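You operate a simulated robot arm through the tools that you are given. There is no shell and no other tool. Be economical: measure what you need, move in short steps, check, and stop when the job is done.

Carry out the task below with a simulated two-armed robot. There is one attempt and no reset: what you move stays moved.

## Task
Wind the red and blue torque wrenches to 0; lay them in the wrench drawer.
Fine: hold each wrench still while turning its dial; shut the drawer again.
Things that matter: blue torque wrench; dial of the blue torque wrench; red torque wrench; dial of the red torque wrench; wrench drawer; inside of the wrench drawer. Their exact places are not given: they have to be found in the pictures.

Only the result counts: the job must be done as asked and must still hold three seconds after the hand-in. Knocking over, shifting, dropping, spilling or breaking anything else fails it.

## Robot
Two 7-joint arms with two-finger parallel grippers on one trunk, on a base that drives. Base frame: it is fixed to the floor where the robot stands at the start and does not move with it; the origin is under the middle of the robot, x ahead of it, y to its left, z up. Units: mm, rad, N and s.
The left shoulder is at the start at [70, 163, 1220], the right one opposite. With the tool pointing down near the work surface each hand reaches from about 380 to 880 mm from the robot's upright axis, wherever it stands, measured 20 degrees to its own side. Places, roughly: dial of the blue torque wrench [500, 0, 1000]; dial of the red torque wrench [500, -400, 1000]; wrench drawer [600, -800, 600]; inside of the wrench drawer [600, -800, 600]. Payload 3.43 kg a hand.
The tool frame of a hand sits at the grasp point between the pads (the TCP): z along the fingers, y along the line on which they close. The tips reach 34 mm beyond it. Largest opening 128 mm; finger width 24, thickness 12; the body of the gripper, 48 by 130 mm, starts 96 mm behind the TCP.
Orientation is told as [roll, pitch, yaw] about the base's x, y, z axes, in that order, counted from this pose: with the fingers straight down and closing along the base's y, the tool's x points along the base's -x, its y along +y and its z along -z.

## Interface
- The arms move only by the tool arm_command. It takes "left_series", "right_series" or both (then of equal length, played together; a hand with none holds still); each is a list of rows, each a list of 7 numbers: the turn, a rotation vector about the tool's x, y, z in rad, then the shift along the tool's x, y, z in mm, then the opening in per cent of the stroke, from 0 (shut) to 100 (fully open). In form: [[wx, wy, wz, x, y, z, grip], ...]. A call has 1 to 12 rows; each row is the pose to reach, as a shift and turn from the pose commanded when the call began, along the tool's axes at that moment. Rows are played at 5 a second. More than 50 mm and 0.15 rad between two rows, or a gripper value outside its range, and nothing of the call is played. A pose out of reach is approached as far as the arm can. The call stops where the force on the tool passes 90 N (or 10 N more than at its start, if that is more) or the arm is blocked; 0.2 s more then pass. The fingers move at their own pace (about 153 mm/s each) and stop on an object; they squeeze with about 23 N. The grip force told is the motor's: it shows also when the fingers shut on nothing. Time passes only in rows, and 0.2 s behind the last, so rows that repeat a pose let the fingers close. The reply holds the time, the measured pose of the TCP, the force on the tool along the base axes, the opening and the grip force, in the units named above and with some noise.
- Cameras (640 x 400 px; columns grow to the right, rows downward): "scene" is now at [132.3, -36.2, 1447.6]; the picture's right is [-0.41, -0.91, 0.00], its down [-0.50, 0.23, -0.84] and it looks along [0.76, -0.34, -0.55] (base axes); focal length 214 px, centre (320, 200). "left" rides on the left gripper at [76, 11, -160] in its tool frame; the picture's right is [-0.15, 0.99, 0.00], its down [-0.88, -0.13, -0.46] and it looks along [-0.45, -0.07, 0.89] (tool axes); focal length 234 px, centre (320, 200). "right" rides on the right gripper at [76, -11, -160] in its tool frame; the picture's right is [0.15, 0.99, 0.00], its down [-0.88, 0.13, -0.46] and it looks along [-0.45, 0.07, 0.89] (tool axes); focal length 234 px, centre (320, 200).
- capture(camera): a new picture of that camera. No time passes.
- slide_trunk(by): slides the trunk up (or, below 0, down) by that many mm; the arms and the scene camera ride with it, the base frame stays. It gives what a move gives, with no picture.
- steer(legs): drives the robot by 1 to 6 legs, each [ahead, left, turn to the left] in mm, mm and rad, along the robot's own axes; the way and the turn of a leg run together, so that a leg with both is an arc; at most 1500 mm and 3.142 rad a leg. The arms and the cameras ride along, it lands a little off, and it stops where it bumps. It gives what a move gives.
- aim_head(pan, tilt): turns the head with the scene camera to pan (to the left, within 1.501 rad either way) and tilt (down, from -0.506 to 1.204), counted from straight ahead of the robot. It gives what a move gives.
- pixel_to_xyz(camera, pixels): for up to 12 pixels [column, row] of the newest picture of that camera ("zoom" is the newest enlarged one), the place [x, y, z] in the base frame of the surface seen there, good to about 2 mm. No time passes.
- zoom(camera, box): a new picture of the part [left, top, right, bottom] of that camera's present view, enlarged. No time passes.
- sign_off(): hands the job in; it is judged then, once.

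Go step by step. Measure first, check grasps and placings, and put right what went wrong. The budget is 80 turns and 70 pictures, counting those below and the enlarged ones. Unless the task says otherwise, let go and move clear before handing in, and close with one line.

The tools are called after ">>>" as name(argument=value, ...) on one line, values as JSON. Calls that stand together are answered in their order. arm_command: Moves the arms, as the interface text tells. Its arguments: {"type":"object","properties":{"left_series":{"type":"array"},"right_series":{"type":"array"}},"required":[]} The other tools are called the same way: slide_trunk (by) slides the trunk up or down; steer (legs) drives the base; aim_head (pan, tilt) turns the head that bears the scene camera; capture (camera) takes a picture; pixel_to_xyz (camera, pixels) gives the place of the surface under pixels of a picture; zoom (camera, box) takes an enlarged picture of a part of a camera's view; sign_off () hands the job in.

At the start:

```text
clock: 0.0
left_tcp_pos: [585.2, -84.5, 1320.8]
left_tool_rot: [0.0, -0.002, 0.003]
left_force: [-0.4, -0.4, 0.3]
left_opening: 128.0
left_grasp_force: 0.1
right_tcp_pos: [409.0, -442.4, 1273.3]
right_tool_rot: [0.001, -0.001, -0.002]
right_force: [-0.4, -0.4, 0.7]
right_opening: 128.0
right_grasp_force: 0.0
trunk travel left (down, up): [-700.0, 240.0]
robot x, y, heading: [0.7, 1.7, 0.004]
head pan, tilt: [-0.424, 0.583]
```

scene: 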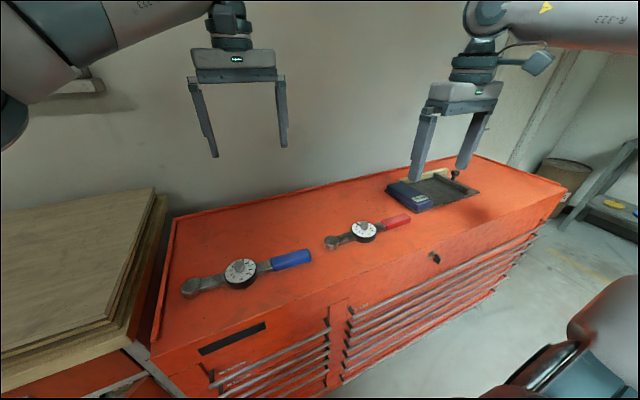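
right: 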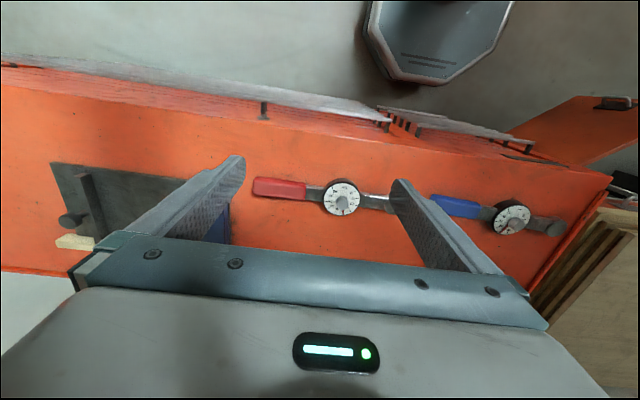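
left: 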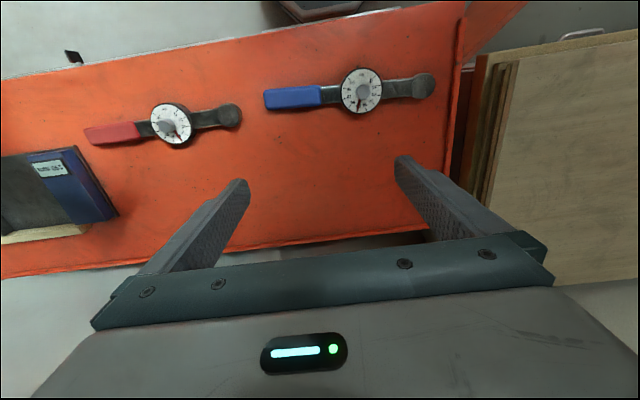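

The scene shows the blue wrench (dial near 241,272) and the red wrench (dial near 364,232) on the chest, with drawers in front. I'll zoom in on the dials and the drawer fronts.

>>> zoom(camera="left", box=[60, 50, 460, 170])

>>> pixel_to_xyz(camera="left", pixels=[[362, 91], [270, 100], [318, 95], [424, 85], [171, 124], [90, 137], [135, 131], [231, 115], [400, 89], [205, 120], [377, 91], [185, 122]])

>>> zoom(camera="scene", box=[170, 200, 570, 400])

```text
1.60 times, centred on (260, 110) of left
```

zoom: 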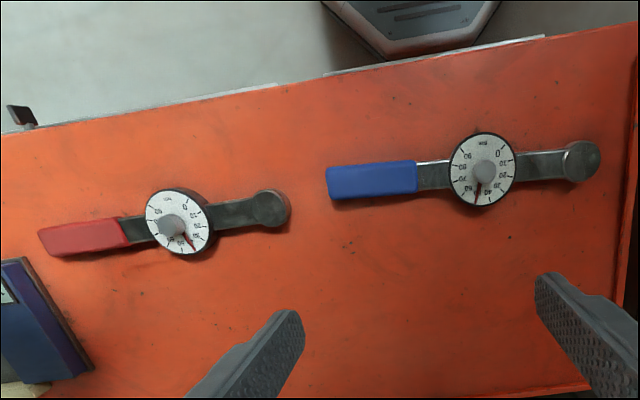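

```text
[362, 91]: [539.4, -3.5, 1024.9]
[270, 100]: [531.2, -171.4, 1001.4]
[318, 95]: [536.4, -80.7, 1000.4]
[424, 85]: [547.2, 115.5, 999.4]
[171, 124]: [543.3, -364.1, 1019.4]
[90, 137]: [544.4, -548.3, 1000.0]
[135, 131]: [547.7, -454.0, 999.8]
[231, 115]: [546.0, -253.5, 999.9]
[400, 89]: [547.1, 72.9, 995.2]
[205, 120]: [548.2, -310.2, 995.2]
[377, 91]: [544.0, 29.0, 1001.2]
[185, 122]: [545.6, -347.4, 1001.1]
```

```text
1.60 times, centred on (370, 300) of scene
```

zoom: 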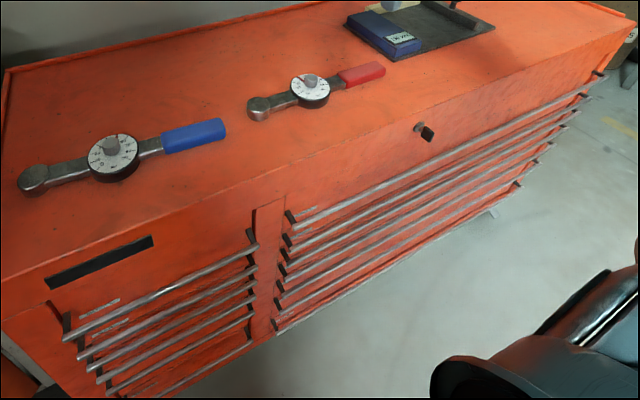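

The drawers have labels near their handles, too small to read here. I'll pan right to look for the wrench drawer around [600,-800,600].

>>> aim_head(pan=-0.85, tilt=0.75)

>>> capture(camera="scene")

>>> zoom(camera="scene", box=[130, 180, 370, 330])

```text
clock: 0.9
left_tcp_pos: [585.1, -85.4, 1320.4]
left_tool_rot: [0.001, 0.0, 0.002]
left_force: [-0.4, 0.0, -0.1]
left_opening: 128.0
left_grasp_force: 0.1
right_tcp_pos: [408.8, -441.5, 1273.8]
right_tool_rot: [0.001, 0.001, 0.001]
right_force: [0.5, -0.6, 0.4]
right_opening: 127.9
right_grasp_force: 0.0
trunk travel left (down, up): [-700.0, 240.0]
robot x, y, heading: [0.6, -3.5, -0.002]
head pan, tilt: [-0.85, 0.75]
```

```text
64 pictures are left
```

scene: 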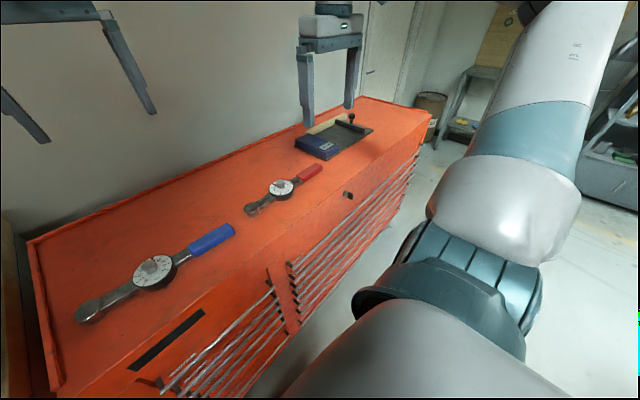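

```text
2.67 times, centred on (250, 255) of scene
```

zoom: 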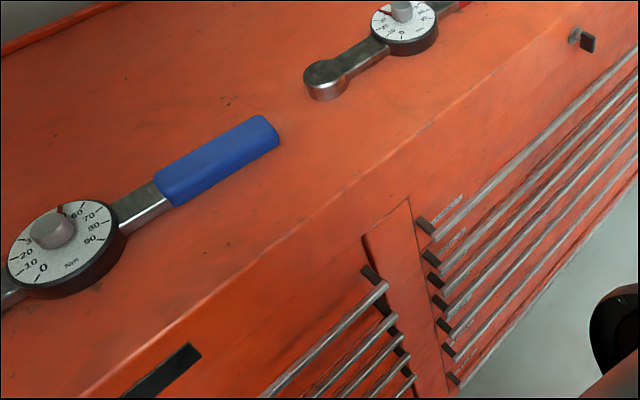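

There is some print beside the handles, e.g. (450,210) in the zoom. I'll back off and shift right so I can see the drawer fronts square on.

>>> steer(legs=[[-450, 0, 0], [0, -450, 0]])

>>> aim_head(pan=0.0, tilt=0.7)

>>> capture(camera="scene")

```text
clock: 5.9
left_tcp_pos: [131.2, -532.6, 1320.0]
left_tool_rot: [-0.002, 0.0, 0.001]
left_force: [0.0, 0.4, -0.1]
left_opening: 128.1
left_grasp_force: 0.1
right_tcp_pos: [-45.8, -889.5, 1273.9]
right_tool_rot: [0.001, -0.001, 0.0]
right_force: [1.6, -0.1, 0.4]
right_opening: 128.1
right_grasp_force: 0.1
trunk travel left (down, up): [-700.0, 240.0]
robot x, y, heading: [-451.1, -449.5, -0.005]
head pan, tilt: [-0.85, 0.75]
```

```text
clock: 7.1
left_tcp_pos: [132.2, -533.1, 1319.1]
left_tool_rot: [-0.001, 0.0, 0.001]
left_force: [0.0, -0.3, 0.5]
left_opening: 128.0
left_grasp_force: 0.0
right_tcp_pos: [-46.4, -891.0, 1274.7]
right_tool_rot: [0.0, -0.001, 0.001]
right_force: [-0.6, -0.1, -0.2]
right_opening: 128.0
right_grasp_force: 0.1
trunk travel left (down, up): [-700.0, 240.0]
robot x, y, heading: [-451.8, -447.5, -0.002]
head pan, tilt: [0.0, 0.7]
```

```text
62 pictures are left
```

scene: 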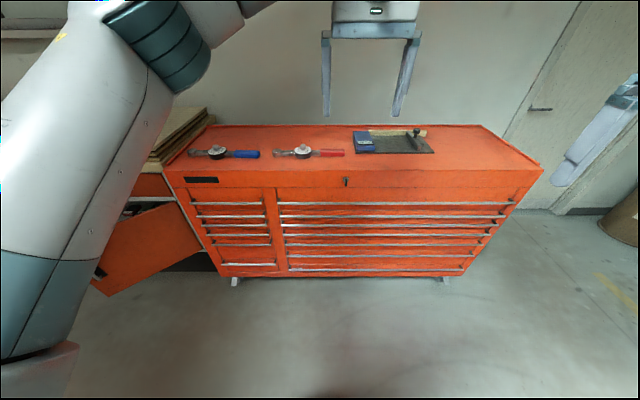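

Now the front is square on. I'll zoom in for labels and measure the handles.

>>> zoom(camera="scene", box=[176, 185, 336, 285])

>>> zoom(camera="scene", box=[260, 190, 340, 240])

>>> zoom(camera="scene", box=[260, 230, 340, 280])

>>> pixel_to_xyz(camera="scene", pixels=[[290, 204], [500, 204], [390, 204], [400, 216], [400, 225], [400, 235], [400, 245], [400, 256], [400, 270], [230, 204], [230, 265], [400, 190]])

```text
4.00 times, centred on (256, 235) of scene
```

zoom: 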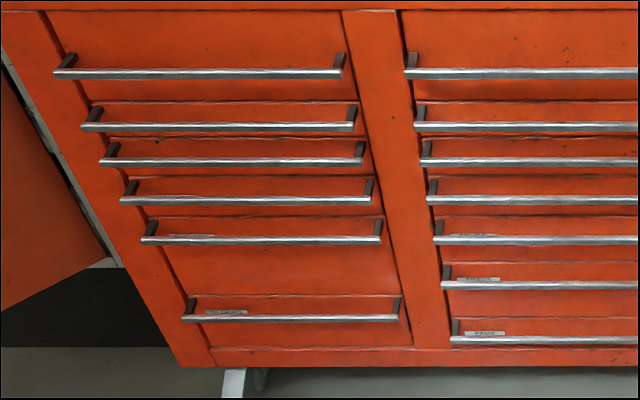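

```text
8.00 times, centred on (300, 215) of scene
```

zoom: 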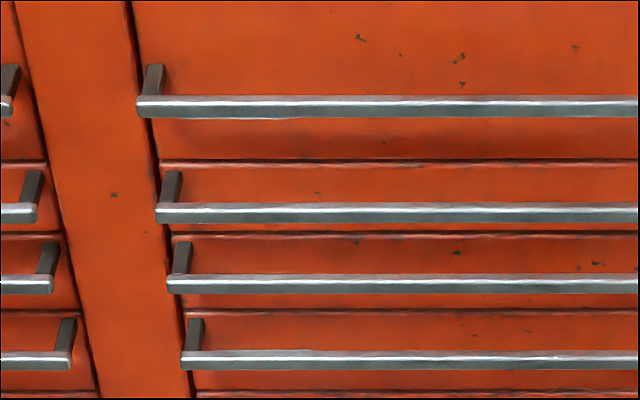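

```text
8.00 times, centred on (300, 255) of scene
```

zoom: 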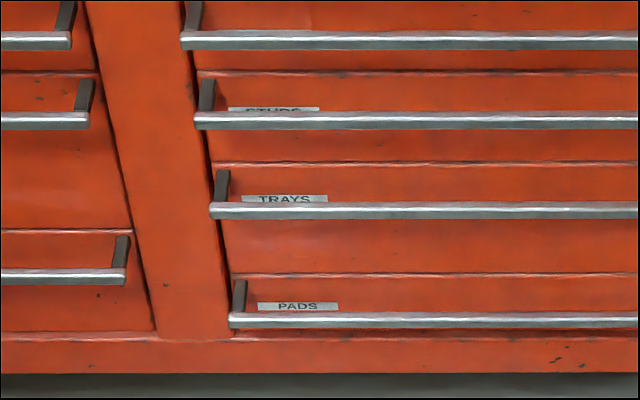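

```text
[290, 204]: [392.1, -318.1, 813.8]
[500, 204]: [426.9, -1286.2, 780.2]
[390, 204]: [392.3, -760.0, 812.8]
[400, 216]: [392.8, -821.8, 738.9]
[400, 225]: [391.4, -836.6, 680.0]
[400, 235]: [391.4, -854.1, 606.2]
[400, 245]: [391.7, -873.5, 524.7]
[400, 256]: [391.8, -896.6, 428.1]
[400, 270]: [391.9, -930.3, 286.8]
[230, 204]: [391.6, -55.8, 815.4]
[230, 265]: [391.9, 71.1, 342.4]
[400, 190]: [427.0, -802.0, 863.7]
```

The lower labels read STUDS, TRAYS and PADS; the upper ones are hidden behind their bars. I'll lower the trunk to see them.

>>> slide_trunk(by=-500)

>>> aim_head(pan=0.2, tilt=0.35)

>>> capture(camera="scene")

```text
refused: -500 is not a number from -400 to 400
```

```text
clock: 7.9
left_tcp_pos: [132.2, -532.6, 1320.7]
left_tool_rot: [0.001, 0.0, 0.0]
left_force: [0.2, -0.9, -0.5]
left_opening: 128.1
left_grasp_force: 0.0
right_tcp_pos: [-44.7, -890.8, 1274.4]
right_tool_rot: [-0.001, 0.0, -0.001]
right_force: [-0.3, -0.4, -0.1]
right_opening: 128.2
right_grasp_force: 0.0
trunk travel left (down, up): [-700.0, 240.0]
robot x, y, heading: [-456.9, -447.0, 0.001]
head pan, tilt: [0.201, 0.351]
```

```text
58 pictures are left
```

scene: 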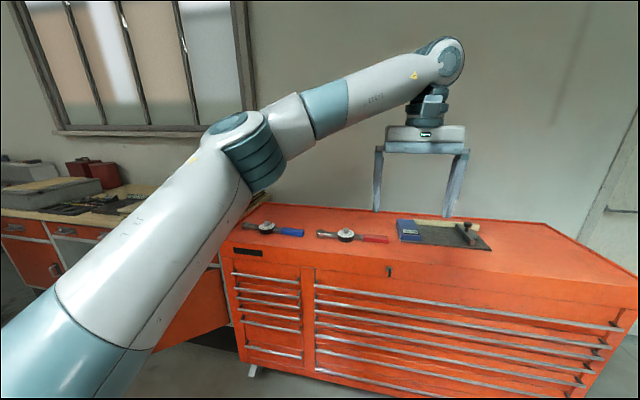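

>>> slide_trunk(by=-400)

>>> slide_trunk(by=-230)

>>> capture(camera="scene")

```text
clock: 11.8
left_tcp_pos: [131.5, -533.6, 920.8]
left_tool_rot: [0.001, -0.001, 0.003]
left_force: [1.0, 0.1, 0.4]
left_opening: 128.0
left_grasp_force: 0.1
right_tcp_pos: [-46.1, -889.6, 874.1]
right_tool_rot: [0.0, -0.001, 0.001]
right_force: [0.1, -0.1, 0.0]
right_opening: 128.1
right_grasp_force: 0.0
trunk travel left (down, up): [-300.0, 640.0]
robot x, y, heading: [-455.8, -452.7, -0.001]
head pan, tilt: [0.201, 0.351]
```

```text
clock: 14.2
left_tcp_pos: [131.3, -532.7, 689.7]
left_tool_rot: [0.0, 0.0, -0.001]
left_force: [0.1, 0.8, 0.1]
left_opening: 128.0
left_grasp_force: 0.2
right_tcp_pos: [-46.3, -890.3, 643.9]
right_tool_rot: [0.0, 0.0, 0.0]
right_force: [-0.2, 1.5, 0.7]
right_opening: 128.0
right_grasp_force: 0.1
trunk travel left (down, up): [-70.0, 870.0]
robot x, y, heading: [-451.7, -447.1, -0.001]
head pan, tilt: [0.201, 0.351]
```

```text
57 pictures are left
```

scene: 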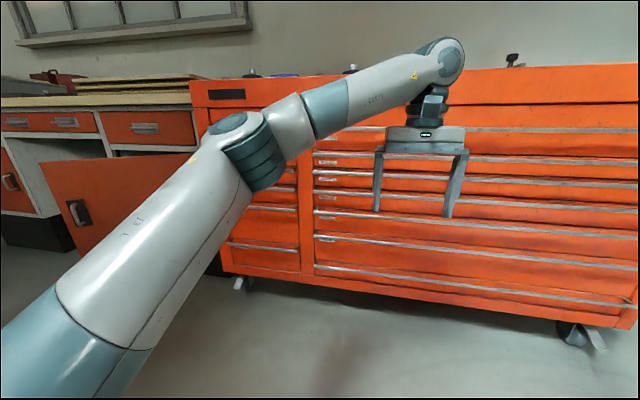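

>>> zoom(camera="scene", box=[300, 120, 428, 200])

>>> zoom(camera="scene", box=[210, 160, 370, 260])

```text
5.00 times, centred on (364, 160) of scene
```

zoom: 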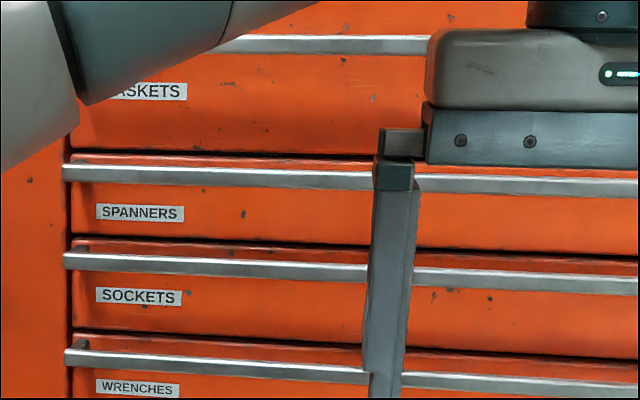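

```text
4.00 times, centred on (290, 210) of scene
```

zoom: 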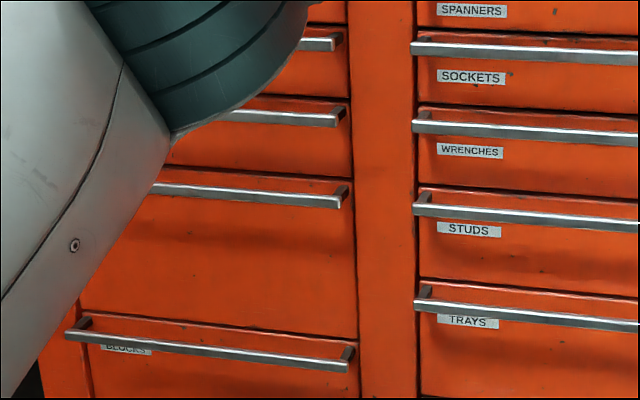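

The WRENCHES drawer is the fourth one in the wide stack, with its bar at z≈606. First I'll do the dials: raise the trunk, and drive up in front of the red wrench.

>>> slide_trunk(by=400)

>>> slide_trunk(by=230)

>>> steer(legs=[[450, 20, 0]])

>>> aim_head(pan=0.0, tilt=0.75)

>>> capture(camera="scene")

>>> zoom(camera="scene", box=[220, 170, 412, 290])

```text
clock: 18.0
left_tcp_pos: [130.8, -534.6, 1089.7]
left_tool_rot: [0.0, 0.0, 0.0]
left_force: [-0.8, 0.0, -0.8]
left_opening: 128.0
left_grasp_force: 0.1
right_tcp_pos: [-46.6, -890.8, 1044.7]
right_tool_rot: [0.001, 0.0, 0.0]
right_force: [0.2, 0.5, 0.1]
right_opening: 128.1
right_grasp_force: 0.1
trunk travel left (down, up): [-470.0, 470.0]
robot x, y, heading: [-454.3, -447.5, -0.0]
head pan, tilt: [0.201, 0.351]
```

```text
clock: 20.4
left_tcp_pos: [131.5, -533.6, 1320.0]
left_tool_rot: [-0.001, -0.002, 0.0]
left_force: [-0.6, -0.1, -0.1]
left_opening: 127.9
left_grasp_force: 0.0
right_tcp_pos: [-46.1, -890.8, 1274.5]
right_tool_rot: [0.0, 0.0, 0.001]
right_force: [0.6, -1.2, 0.2]
right_opening: 128.0
right_grasp_force: 0.0
trunk travel left (down, up): [-700.0, 240.0]
robot x, y, heading: [-453.9, -448.5, -0.001]
head pan, tilt: [0.201, 0.351]
```

```text
clock: 23.1
left_tcp_pos: [580.1, -512.3, 1320.2]
left_tool_rot: [0.001, -0.001, 0.002]
left_force: [-0.2, 0.4, 0.0]
left_opening: 127.9
left_grasp_force: 0.0
right_tcp_pos: [402.9, -870.1, 1274.1]
right_tool_rot: [-0.001, 0.001, -0.001]
right_force: [0.3, 0.0, 0.0]
right_opening: 128.0
right_grasp_force: 0.0
trunk travel left (down, up): [-700.0, 240.0]
robot x, y, heading: [-4.3, -431.2, 0.004]
head pan, tilt: [0.201, 0.351]
```

```text
clock: 24.0
left_tcp_pos: [580.6, -512.9, 1320.9]
left_tool_rot: [0.001, 0.0, 0.001]
left_force: [0.0, 0.6, 0.2]
left_opening: 128.1
left_grasp_force: 0.0
right_tcp_pos: [403.3, -870.0, 1273.8]
right_tool_rot: [0.001, -0.001, -0.001]
right_force: [0.4, -0.8, 0.4]
right_opening: 127.6
right_grasp_force: 0.1
trunk travel left (down, up): [-700.0, 240.0]
robot x, y, heading: [-6.8, -425.9, 0.0]
head pan, tilt: [0.0, 0.75]
```

```text
54 pictures are left
```

scene: 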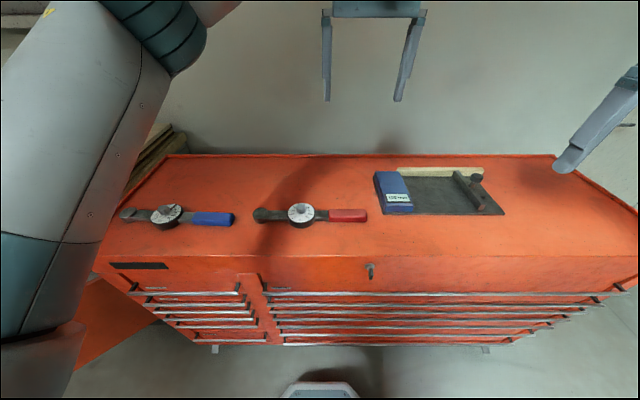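

```text
3.33 times, centred on (316, 230) of scene
```

zoom: 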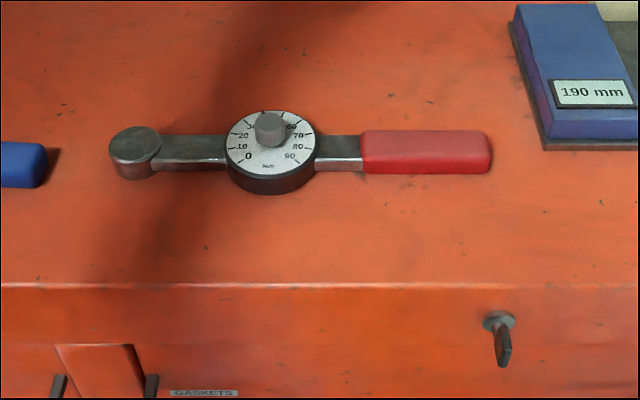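

The dial reads from 0 at lower-left clockwise to 90 at lower-right. I'll measure the red wrench's parts.

>>> pixel_to_xyz(camera="zoom", pixels=[[270, 118], [232, 150], [311, 150], [270, 112], [252, 165], [490, 148], [365, 148], [425, 140], [425, 155], [200, 147], [340, 150], [268, 140]])

>>> arm_command(left_series=[[0, 0, 0, 20, 30, 0, 100], [0, 0, 0, 40, 60, 0, 100], [0, 0, 0, 40, 100, 30, 100], [0, 0, 0, 40, 140, 60, 100], [0, 0, 0, 40, 150, 110, 100]])

>>> capture(camera="left")

```text
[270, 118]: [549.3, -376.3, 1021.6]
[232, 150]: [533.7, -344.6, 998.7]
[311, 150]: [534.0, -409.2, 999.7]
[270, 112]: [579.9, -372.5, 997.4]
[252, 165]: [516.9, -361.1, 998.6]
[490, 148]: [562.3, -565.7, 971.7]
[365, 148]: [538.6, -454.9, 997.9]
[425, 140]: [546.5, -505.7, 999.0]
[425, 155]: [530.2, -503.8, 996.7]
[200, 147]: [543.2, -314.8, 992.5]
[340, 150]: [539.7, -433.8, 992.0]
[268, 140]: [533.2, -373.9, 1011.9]
```

```text
refused: row 5 steps farther than a row can; nothing moved
```

```text
52 pictures are left
```

left: 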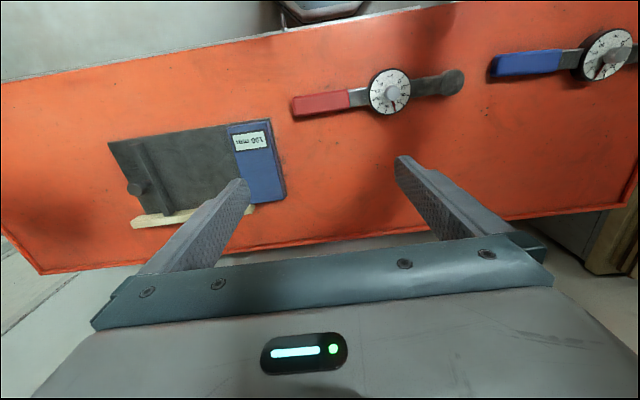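

The red dial centre is about (547,-376) and the handle spans y -455 to -560. I'll bring the left hand over the dial for a close look, and the right hand above the handle, turned 90° with its camera outward.

>>> arm_command(left_series=[[0, 0, 0, 8, 12, 17, 100], [0, 0, 0, 15, 23, 33, 100], [0, 0, 0, 23, 34, 50, 100], [0, 0, 0, 30, 46, 67, 100], [0, 0, 0, 38, 57, 83, 100], [0, 0, 0, 45, 68, 100, 100], [0, 0, 0, 53, 80, 117, 100], [0, 0, 0, 60, 91, 133, 100], [0, 0, 0, 68, 103, 150, 100], [0, 0, 0, 75, 114, 167, 100], [0, 0, 0, 83, 126, 183, 100], [0, 0, 0, 90, 137, 200, 100]], right_series=[[0, 0, -0.131, -11.5, 28.5, 8, 100], [0, 0, -0.262, -23, 57, 17, 100], [0, 0, -0.393, -34.5, 85.5, 25, 100], [0, 0, -0.524, -46, 114, 33, 100], [0, 0, -0.654, -57.5, 142.5, 42, 100], [0, 0, -0.785, -69, 171, 50, 100], [0, 0, -0.916, -80.5, 199.5, 58, 100], [0, 0, -1.047, -92, 228, 67, 100], [0, 0, -1.178, -103.5, 256.5, 75, 100], [0, 0, -1.309, -115, 285, 83, 100], [0, 0, -1.44, -126.5, 313.5, 92, 100], [0, 0, -1.571, -138, 342, 100, 100]])

>>> capture(camera="left")

>>> capture(camera="right")

```text
clock: 26.6
left_tcp_pos: [489.8, -376.3, 1120.9]
left_tool_rot: [-0.001, -0.002, 0.002]
left_force: [0.3, 0.3, -0.2]
left_opening: 128.0
left_grasp_force: 0.1
right_tcp_pos: [410.5, -538.3, 1157.3]
right_tool_rot: [-0.025, -0.002, 1.538]
right_force: [0.1, 0.2, 0.8]
right_opening: 128.0
right_grasp_force: 0.0
right hand out of reach, approached as far as the arm can: row 9, 10, 11, 12
trunk travel left (down, up): [-700.0, 240.0]
robot x, y, heading: [-7.4, -430.0, 0.002]
head pan, tilt: [0.0, 0.75]
```

```text
51 pictures are left
```

left: 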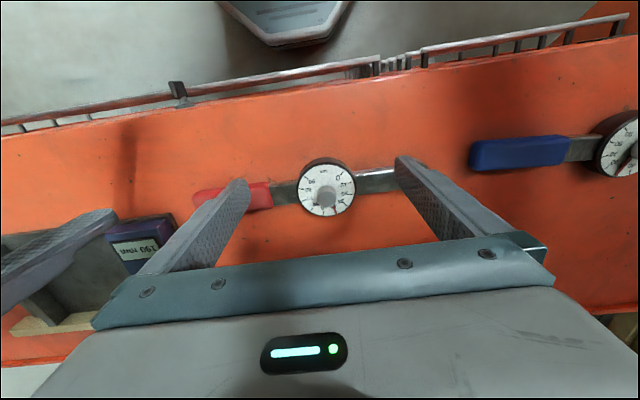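

```text
50 pictures are left
```

right: 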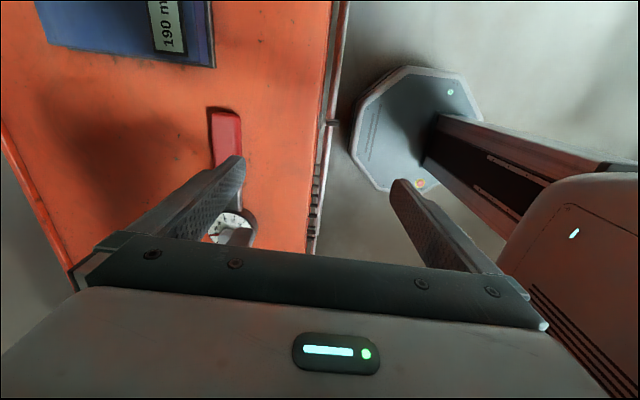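

The right hand stalled at x=410, short of its goal, with this yaw. I'll zoom in on the red dial and try nudging the right hand forward.

>>> zoom(camera="left", box=[280, 150, 376, 225])

>>> arm_command(right_series=[[0, 0, 0, 0, 0, 0, 100], [0, 0, 0, 0, -20, 0, 100], [0, 0, 0, 0, -40, 0, 100]])

```text
5.33 times, centred on (328, 188) of left
```

zoom: 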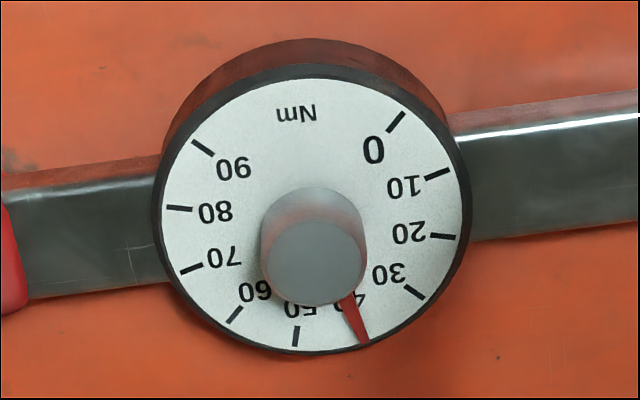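

```text
clock: 27.4
left_tcp_pos: [490.3, -377.3, 1121.3]
left_tool_rot: [0.0, 0.0, 0.001]
left_force: [0.5, 0.4, -0.4]
left_opening: 128.2
left_grasp_force: 0.1
right_tcp_pos: [396.4, -539.2, 1154.0]
right_tool_rot: [-0.003, 0.001, 1.567]
right_force: [0.4, 0.4, -0.3]
right_opening: 128.0
right_grasp_force: 0.1
right hand out of reach, approached as far as the arm can: row 2, 3
trunk travel left (down, up): [-700.0, 240.0]
robot x, y, heading: [-4.7, -427.7, 0.002]
head pan, tilt: [0.0, 0.75]
```

The red needle stands at 40, so it needs about 120° counter-clockwise. Forward reach at yaw +90° is limited for the right arm, so I'll try yaw -90°.

>>> arm_command(right_series=[[0, 0, 0.131, 2, -7, 0, 100], [0, 0, 0.262, 5, -13, 0, 100], [0, 0, 0.393, 8, -20, 0, 100], [0, 0, 0.524, 10, -27, 0, 100], [0, 0, 0.654, 12, -33, 0, 100], [0, 0, 0.785, 15, -40, 0, 100], [0, 0, 0.916, 18, -47, 0, 100], [0, 0, 1.047, 20, -53, 0, 100], [0, 0, 1.178, 22, -60, 0, 100], [0, 0, 1.309, 25, -67, 0, 100], [0, 0, 1.44, 28, -73, 0, 100], [0, 0, 1.571, 30, -80, 0, 100]])

>>> arm_command(right_series=[[0, 0, 0.131, -3, 0, 0, 100], [0, 0, 0.262, -7, 0, 0, 100], [0, 0, 0.393, -10, 0, 0, 100], [0, 0, 0.524, -13, 0, 0, 100], [0, 0, 0.654, -17, 0, 0, 100], [0, 0, 0.785, -20, 0, 0, 100], [0, 0, 0.916, -23, 0, 0, 100], [0, 0, 1.047, -27, 0, 0, 100], [0, 0, 1.178, -30, 0, 0, 100], [0, 0, 1.309, -33, 0, 0, 100], [0, 0, 1.44, -37, 0, 0, 100], [0, 0, 1.571, -40, 0, 0, 100]])

```text
clock: 30.0
left_tcp_pos: [490.2, -375.7, 1120.3]
left_tool_rot: [0.0, 0.0, 0.002]
left_force: [0.5, -1.1, -0.2]
left_opening: 128.0
left_grasp_force: 0.0
right_tcp_pos: [477.5, -569.2, 1154.0]
right_tool_rot: [0.0, 0.0, 0.0]
right_force: [0.6, 0.3, 0.3]
right_opening: 128.0
right_grasp_force: 0.0
trunk travel left (down, up): [-700.0, 240.0]
robot x, y, heading: [-5.3, -425.7, 0.0]
head pan, tilt: [0.0, 0.75]
```

```text
clock: 32.6
left_tcp_pos: [490.5, -375.8, 1121.1]
left_tool_rot: [0.002, 0.0, 0.001]
left_force: [0.0, 0.4, 0.3]
left_opening: 127.8
left_grasp_force: 0.0
right_tcp_pos: [517.9, -568.6, 1153.8]
right_tool_rot: [-0.001, 0.0, -1.572]
right_force: [-0.2, 0.6, -0.2]
right_opening: 127.9
right_grasp_force: 0.0
trunk travel left (down, up): [-700.0, 240.0]
robot x, y, heading: [-9.6, -429.6, -0.005]
head pan, tilt: [0.0, 0.75]
```

Yaw -90° is reachable for the right hand. I'll look from its camera to locate the red handle.

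>>> capture(camera="right")

>>> capture(camera="scene")

```text
48 pictures are left
```

right: 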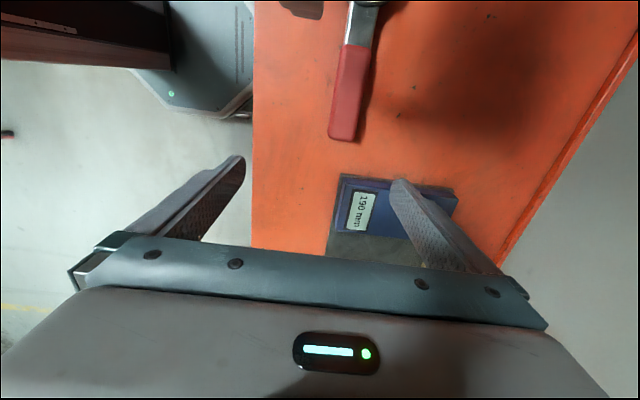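

```text
47 pictures are left
```

scene: 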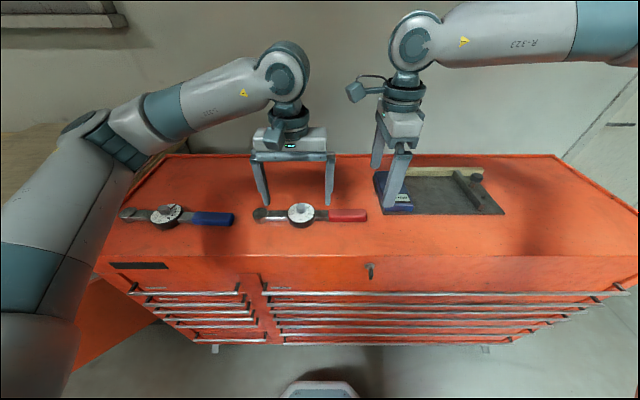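

The handle runs from (357,45) to (343,138) in the right picture. I'll measure its edges.

>>> pixel_to_xyz(camera="right", pixels=[[332, 130], [354, 130], [343, 130], [340, 90], [366, 90], [353, 90], [350, 52], [369, 50], [343, 137], [360, 35], [365, 10]])

>>> zoom(camera="left", box=[200, 140, 420, 240])

>>> pixel_to_xyz(camera="left", pixels=[[327, 196], [327, 203], [319, 197], [335, 197], [327, 163], [327, 214], [300, 185], [354, 185], [375, 181], [290, 193], [352, 170], [310, 208]])

```text
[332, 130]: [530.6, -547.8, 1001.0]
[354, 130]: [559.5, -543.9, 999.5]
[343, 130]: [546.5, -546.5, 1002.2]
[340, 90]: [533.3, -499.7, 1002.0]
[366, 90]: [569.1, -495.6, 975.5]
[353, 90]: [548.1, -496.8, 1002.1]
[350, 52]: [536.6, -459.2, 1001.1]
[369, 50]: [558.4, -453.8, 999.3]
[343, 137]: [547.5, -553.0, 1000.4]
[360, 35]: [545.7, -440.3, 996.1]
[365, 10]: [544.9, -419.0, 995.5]
```

```text
2.91 times, centred on (310, 190) of left
```

zoom: 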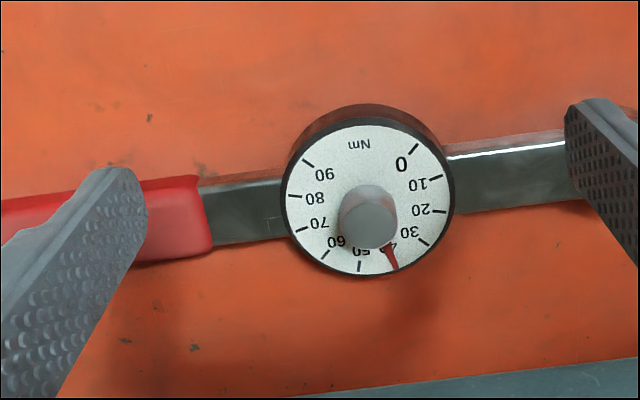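

```text
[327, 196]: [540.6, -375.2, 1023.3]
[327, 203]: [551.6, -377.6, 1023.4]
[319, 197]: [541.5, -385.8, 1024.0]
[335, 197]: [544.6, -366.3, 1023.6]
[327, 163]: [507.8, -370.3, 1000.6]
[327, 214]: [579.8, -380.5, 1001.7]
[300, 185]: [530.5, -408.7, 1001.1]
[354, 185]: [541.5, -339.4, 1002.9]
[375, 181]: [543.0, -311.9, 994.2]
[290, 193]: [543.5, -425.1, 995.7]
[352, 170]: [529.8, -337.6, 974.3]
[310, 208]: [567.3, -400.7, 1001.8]
```

The knob centre is about (545,-376) with its top at z=1023; the handle is centred at x=546 with its top at z=1001. I'll lower the right hand onto the handle end and close, while the left hovers over the knob at yaw -0.52.

>>> arm_command(left_series=[[0, 0, 0.1, -10, 0, 8, 80], [0, 0, 0.2, -20, 0, 16, 60], [0, 0, 0.3, -30, 0, 24, 50], [0, 0, 0.4, -40, 0, 32, 50], [0, 0, 0.5, -50, 0, 40, 50], [0, 0, 0.52, -54.5, 0, 46, 50], [0, 0, 0.52, -54.5, 0, 46, 50], [0, 0, 0.52, -54.5, 0, 46, 50], [0, 0, 0.52, -54.5, 0, 46, 50]], right_series=[[0, 0, 0, 8, 7, 30, 60], [0, 0, 0, 16, 14, 60, 60], [0, 0, 0, 24, 21, 90, 60], [0, 0, 0, 29, 28, 115, 60], [0, 0, 0, 29, 28, 130, 60], [0, 0, 0, 29, 28, 141, 60], [0, 0, 0, 29, 28, 141, 0], [0, 0, 0, 29, 28, 141, 0], [0, 0, 0, 29, 28, 141, 0]])

>>> capture(camera="scene")

>>> capture(camera="left")

```text
clock: 34.6
left_tcp_pos: [545.5, -375.9, 1074.2]
left_tool_rot: [0.0, 0.0, -0.519]
left_force: [0.0, 0.6, 0.0]
left_opening: 63.9
left_grasp_force: 0.1
right_tcp_pos: [532.4, -576.7, 1026.0]
right_tool_rot: [-0.001, 0.0, -1.57]
right_force: [1.1, -0.9, 0.6]
right_opening: 0.0
right_grasp_force: 22.9
right hand out of reach, approached as far as the arm can: row 2, 3, 4, 5, 6, 7, 8, 9
trunk travel left (down, up): [-700.0, 240.0]
robot x, y, heading: [-2.2, -429.3, 0.003]
head pan, tilt: [0.0, 0.75]
```

```text
45 pictures are left
```

scene: 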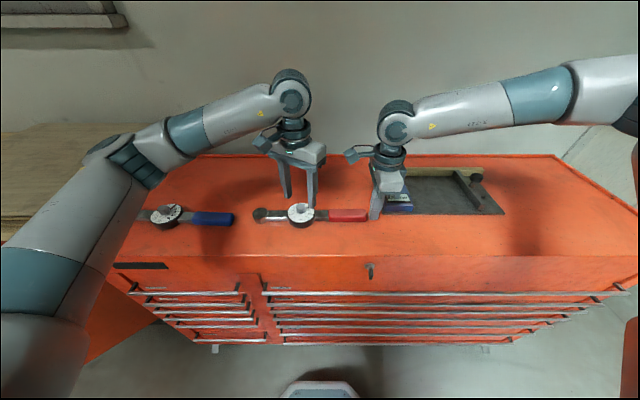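

```text
44 pictures are left
```

left: 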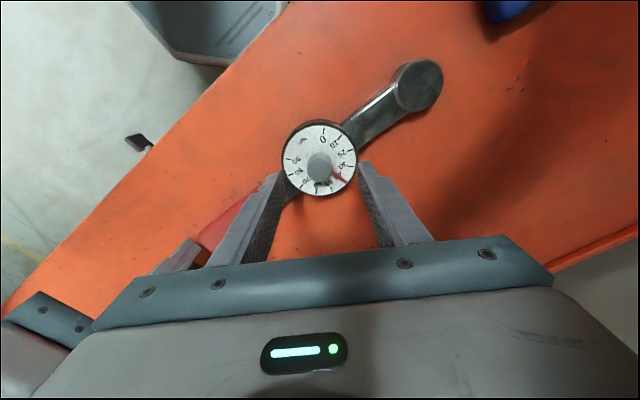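

The right hand stalled at y=-577 and closed on nothing, just past the handle end. I'll lift both hands and drive the base 90 mm left so the right arm works more on its own side.

>>> arm_command(left_series=[[0, 0, 0, 0, 0, -20, 50], [0, 0, 0, 0, 0, -40, 50]], right_series=[[0, 0, 0, 0, 0, -40, 0], [0, 0, 0, 0, 0, -80, 30]])

>>> steer(legs=[[0, 90, 0]])

```text
clock: 35.2
left_tcp_pos: [541.2, -376.1, 1113.3]
left_tool_rot: [0.001, 0.001, -0.519]
left_force: [-1.5, 0.4, -1.0]
left_opening: 64.0
left_grasp_force: 0.1
right_tcp_pos: [531.5, -575.9, 1106.0]
right_tool_rot: [0.0, -0.001, -1.571]
right_force: [0.1, -0.6, 0.3]
right_opening: 38.5
right_grasp_force: 0.0
trunk travel left (down, up): [-700.0, 240.0]
robot x, y, heading: [-7.1, -426.2, -0.001]
head pan, tilt: [0.0, 0.75]
```

```text
clock: 36.3
left_tcp_pos: [544.0, -287.1, 1113.1]
left_tool_rot: [0.0, 0.0, -0.52]
left_force: [0.5, -0.4, 0.8]
left_opening: 63.8
left_grasp_force: 0.1
right_tcp_pos: [532.5, -488.2, 1105.6]
right_tool_rot: [0.0, 0.0, -1.57]
right_force: [0.3, 0.2, 0.0]
right_opening: 38.5
right_grasp_force: 0.1
trunk travel left (down, up): [-700.0, 240.0]
robot x, y, heading: [-7.0, -340.3, 0.004]
head pan, tilt: [0.0, 0.75]
```

Now I'll move the right hand down to the handle and close, and the left back over the knob.

>>> arm_command(left_series=[[0, 0, 0, 0, 0, 0, 50], [0, 0, 0, -8, -13, 0, 50], [0, 0, 0, -15, -26, 0, 50], [0, 0, 0, -22, -39, 6, 50], [0, 0, 0, -30, -52, 14, 50], [0, 0, 0, -38, -65, 22, 50], [0, 0, 0, -45, -77, 30, 50], [0, 0, 0, -45, -77, 38, 50], [0, 0, 0, -45, -77, 38, 50]], right_series=[[0, 0, 0, -26, 7, 10, 60], [0, 0, 0, -52, 13.5, 20, 60], [0, 0, 0, -52, 13.5, 40, 60], [0, 0, 0, -52, 13.5, 60, 60], [0, 0, 0, -52, 13.5, 80, 60], [0, 0, 0, -52, 13.5, 92, 60], [0, 0, 0, -52, 13.5, 92, 0], [0, 0, 0, -52, 13.5, 92, 0], [0, 0, 0, -52, 13.5, 92, 0]])

>>> capture(camera="left")

```text
clock: 38.3
left_tcp_pos: [544.2, -374.7, 1077.7]
left_tool_rot: [0.001, -0.004, -0.519]
left_force: [-11.8, 43.2, 27.5]
left_opening: 63.8
left_grasp_force: 0.1
right_tcp_pos: [544.5, -541.6, 1012.2]
right_tool_rot: [-0.003, -0.004, -1.576]
right_force: [12.6, -41.4, -6.7]
right_opening: 36.7
right_grasp_force: 22.9
trunk travel left (down, up): [-700.0, 240.0]
robot x, y, heading: [-5.8, -338.6, 0.005]
head pan, tilt: [0.0, 0.75]
```

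```text
43 pictures are left
```

left: 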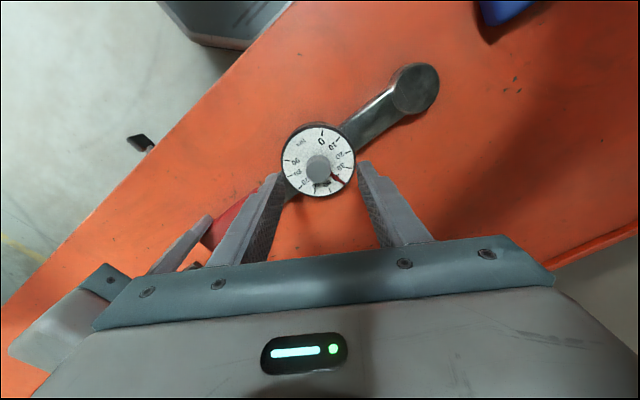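

The right hand now holds the handle, but both hands press on each other (±43 N), left body against the right camera mount. I'll raise the left hand, then open the right, lean it 0.4 rad outward and regrip.

>>> arm_command(left_series=[[0, 0, 0, 10, 18, -30, 50], [0, 0, 0, 20, 36, -60, 50], [0, 0, 0, 20, 36, -60, 50]])

>>> arm_command(right_series=[[0, 0, 0, 0, 0, 0, 60], [0, 0, 0, 0, 0, -4, 60], [0, 0.13, 0, -2, 0, -4, 60], [0, 0.26, 0, -4, 0, -4, 60], [0, 0.4, 0, -8, 0, -3, 60], [0, 0.4, 0, -8, 0, -2, 0], [0, 0.4, 0, -8, 0, -2, 0], [0, 0.4, 0, -8, 0, -2, 0]])

>>> capture(camera="left")

>>> capture(camera="scene")

```text
clock: 39.1
left_tcp_pos: [545.1, -335.4, 1135.1]
left_tool_rot: [0.0, 0.0, -0.519]
left_force: [0.4, 0.4, 0.6]
left_opening: 63.7
left_grasp_force: 0.1
right_tcp_pos: [544.4, -539.5, 1012.9]
right_tool_rot: [0.001, 0.003, -1.569]
right_force: [-1.4, 2.1, -0.1]
right_opening: 36.9
right_grasp_force: 22.6
trunk travel left (down, up): [-700.0, 240.0]
robot x, y, heading: [-4.5, -342.1, -0.002]
head pan, tilt: [0.0, 0.75]
```

```text
clock: 40.9
left_tcp_pos: [543.9, -336.0, 1135.8]
left_tool_rot: [-0.001, 0.0, -0.52]
left_force: [-0.1, 0.0, -0.3]
left_opening: 63.9
left_grasp_force: 0.1
right_tcp_pos: [545.1, -548.2, 1015.1]
right_tool_rot: [-0.001, 0.401, -1.57]
right_force: [0.2, -2.6, 2.7]
right_opening: 36.7
right_grasp_force: 22.7
trunk travel left (down, up): [-700.0, 240.0]
robot x, y, heading: [-5.9, -339.8, 0.002]
head pan, tilt: [0.0, 0.75]
```

```text
42 pictures are left
```

left: 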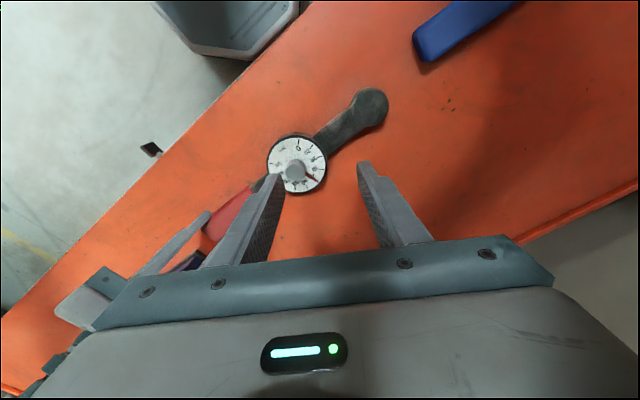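

```text
41 pictures are left
```

scene: 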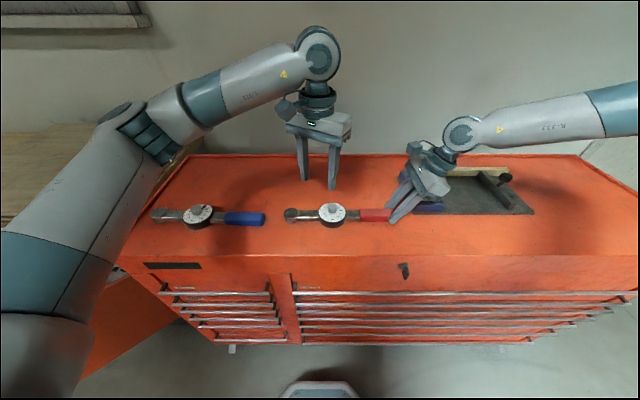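

The handle is gripped with the tilted right hand, leaving room. I'll remeasure the knob, near (295,170) in the left picture.

>>> zoom(camera="left", box=[250, 120, 346, 200])

>>> pixel_to_xyz(camera="left", pixels=[[295, 170], [288, 170], [302, 170], [295, 163], [295, 177], [295, 140], [268, 165], [325, 165], [297, 192]])

```text
5.00 times, centred on (298, 160) of left
```

zoom: 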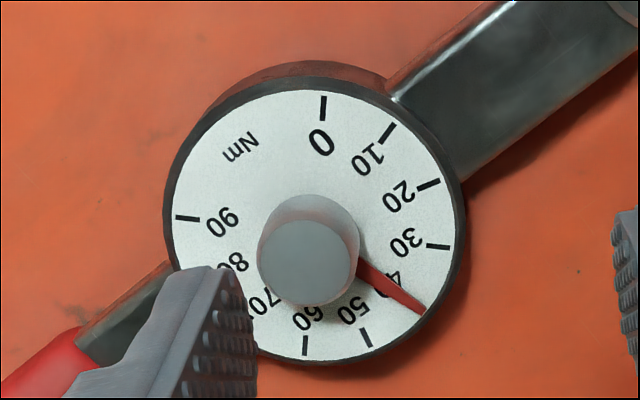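

```text
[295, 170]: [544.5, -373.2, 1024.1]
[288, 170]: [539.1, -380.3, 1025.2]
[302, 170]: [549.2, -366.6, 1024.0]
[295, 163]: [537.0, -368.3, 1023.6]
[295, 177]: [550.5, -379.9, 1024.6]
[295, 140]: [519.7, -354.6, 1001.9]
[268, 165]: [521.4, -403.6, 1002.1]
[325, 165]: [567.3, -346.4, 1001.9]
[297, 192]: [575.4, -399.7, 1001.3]
```

The knob centre is (546,-375). I'll lower the left hand onto it and close.

>>> arm_command(left_series=[[0, 0, 0, -10, -16, 20, 50], [0, 0, 0, -21, -33, 40, 50], [0, 0, 0, -21, -33, 65, 50], [0, 0, 0, -21, -33, 85, 50], [0, 0, 0, -21, -33, 95, 50], [0, 0, 0, -21, -33, 95, 0], [0, 0, 0, -21, -33, 95, 0], [0, 0, 0, -21, -33, 95, 0]])

>>> capture(camera="left")

```text
clock: 42.7
left_tcp_pos: [546.5, -374.9, 1040.1]
left_tool_rot: [-0.002, -0.002, -0.518]
left_force: [-1.8, -10.6, -0.5]
left_opening: 24.1
left_grasp_force: 22.9
right_tcp_pos: [545.3, -546.4, 1015.3]
right_tool_rot: [0.001, 0.401, -1.571]
right_force: [0.2, 7.6, 0.3]
right_opening: 37.0
right_grasp_force: 23.2
trunk travel left (down, up): [-700.0, 240.0]
robot x, y, heading: [-4.5, -337.9, 0.0]
head pan, tilt: [0.0, 0.75]
```

```text
39 pictures are left
```

left: 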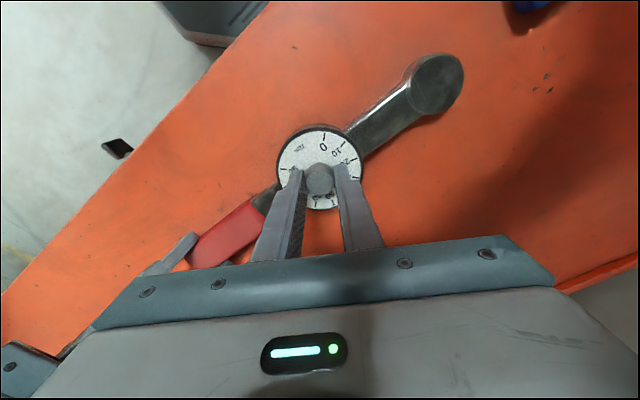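

The knob is gripped (opening 24 mm). I'll turn it counter-clockwise (tool z negative) by 1.05 rad.

>>> arm_command(left_series=[[0, 0, -0.1, 0, 0, 0, 0], [0, 0, -0.2, 0, 0, 0, 0], [0, 0, -0.3, 0, 0, 0, 0], [0, 0, -0.4, 0, 0, 0, 0], [0, 0, -0.5, 0, 0, 0, 0], [0, 0, -0.6, 0, 0, 0, 0], [0, 0, -0.7, 0, 0, 0, 0], [0, 0, -0.8, 0, 0, 0, 0], [0, 0, -0.9, 0, 0, 0, 0], [0, 0, -1.0, 0, 0, 0, 0], [0, 0, -1.05, 0, 0, 0, 0]])

>>> zoom(camera="left", box=[240, 110, 400, 210])

```text
clock: 45.1
left_tcp_pos: [548.2, -373.5, 1041.2]
left_tool_rot: [0.0, -0.002, 0.533]
left_force: [-7.1, 11.9, 4.8]
left_opening: 24.5
left_grasp_force: 23.1
right_tcp_pos: [546.0, -547.8, 1015.4]
right_tool_rot: [0.0, 0.399, -1.571]
right_force: [5.4, -7.2, 0.1]
right_opening: 36.8
right_grasp_force: 22.8
trunk travel left (down, up): [-700.0, 240.0]
robot x, y, heading: [-4.1, -338.0, 0.0]
head pan, tilt: [0.0, 0.75]
```

```text
4.00 times, centred on (320, 160) of left
```

zoom: 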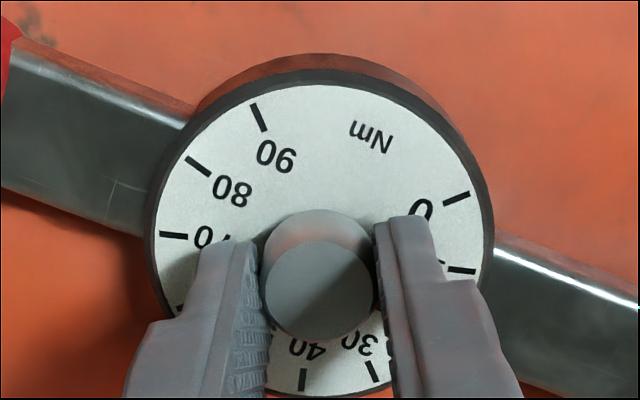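

The needle moved off 40 with low forces. There is clearance, so I'll continue another 1.04 rad without regrasping.

>>> arm_command(left_series=[[0, 0, -0.1, 0, 0, 0, 0], [0, 0, -0.2, 0, 0, 0, 0], [0, 0, -0.3, 0, 0, 0, 0], [0, 0, -0.4, 0, 0, 0, 0], [0, 0, -0.5, 0, 0, 0, 0], [0, 0, -0.6, 0, 0, 0, 0], [0, 0, -0.7, 0, 0, 0, 0], [0, 0, -0.8, 0, 0, 0, 0], [0, 0, -0.9, 0, 0, 0, 0], [0, 0, -1.0, 0, 0, 0, 0], [0, 0, -1.04, 0, 0, 0, 0]])

>>> zoom(camera="left", box=[240, 110, 400, 210])

```text
clock: 47.5
left_tcp_pos: [546.9, -375.9, 1041.5]
left_tool_rot: [-0.002, 0.002, 1.571]
left_force: [-4.6, 1.5, 0.2]
left_opening: 24.5
left_grasp_force: 22.9
right_tcp_pos: [544.4, -546.7, 1016.0]
right_tool_rot: [-0.001, 0.402, -1.572]
right_force: [3.6, -3.7, 0.9]
right_opening: 37.2
right_grasp_force: 22.6
trunk travel left (down, up): [-700.0, 240.0]
robot x, y, heading: [-7.8, -341.7, -0.004]
head pan, tilt: [0.0, 0.75]
```

```text
4.00 times, centred on (320, 160) of left
```

zoom: 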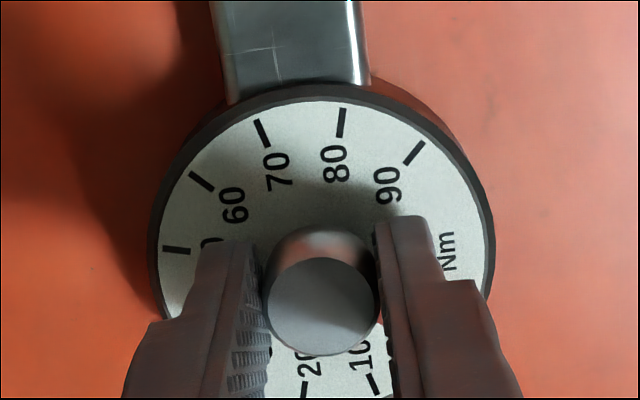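

Needle is hidden by the right finger, near the 0. I'll open and lift the left hand to look.

>>> arm_command(left_series=[[0, 0, 0, 0, 0, 0, 60], [0, 0, 0, 0, 0, 0, 60], [0, 0, 0, 0, 0, -40, 60], [0, 0, 0, 0, 0, -60, 60]])

>>> zoom(camera="left", box=[240, 90, 400, 190])

```text
clock: 48.5
left_tcp_pos: [549.1, -374.6, 1101.1]
left_tool_rot: [-0.002, 0.001, 1.571]
left_force: [0.6, -0.9, -0.4]
left_opening: 76.7
left_grasp_force: 0.0
right_tcp_pos: [545.4, -547.2, 1015.8]
right_tool_rot: [0.001, 0.401, -1.571]
right_force: [0.3, 1.8, 2.1]
right_opening: 37.1
right_grasp_force: 22.9
trunk travel left (down, up): [-700.0, 240.0]
robot x, y, heading: [-2.3, -340.7, 0.001]
head pan, tilt: [0.0, 0.75]
```

```text
4.00 times, centred on (320, 140) of left
```

zoom: 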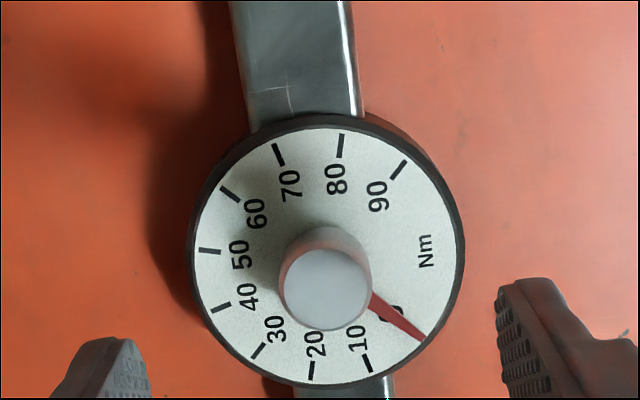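

The needle lies at the 0 mark, covering its tick. I'll look closer to verify.

>>> zoom(camera="left", box=[310, 145, 366, 185])

```text
10.00 times, centred on (338, 165) of left
```

zoom: 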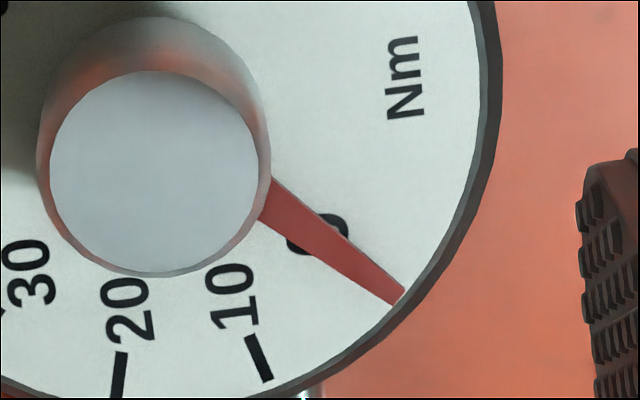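

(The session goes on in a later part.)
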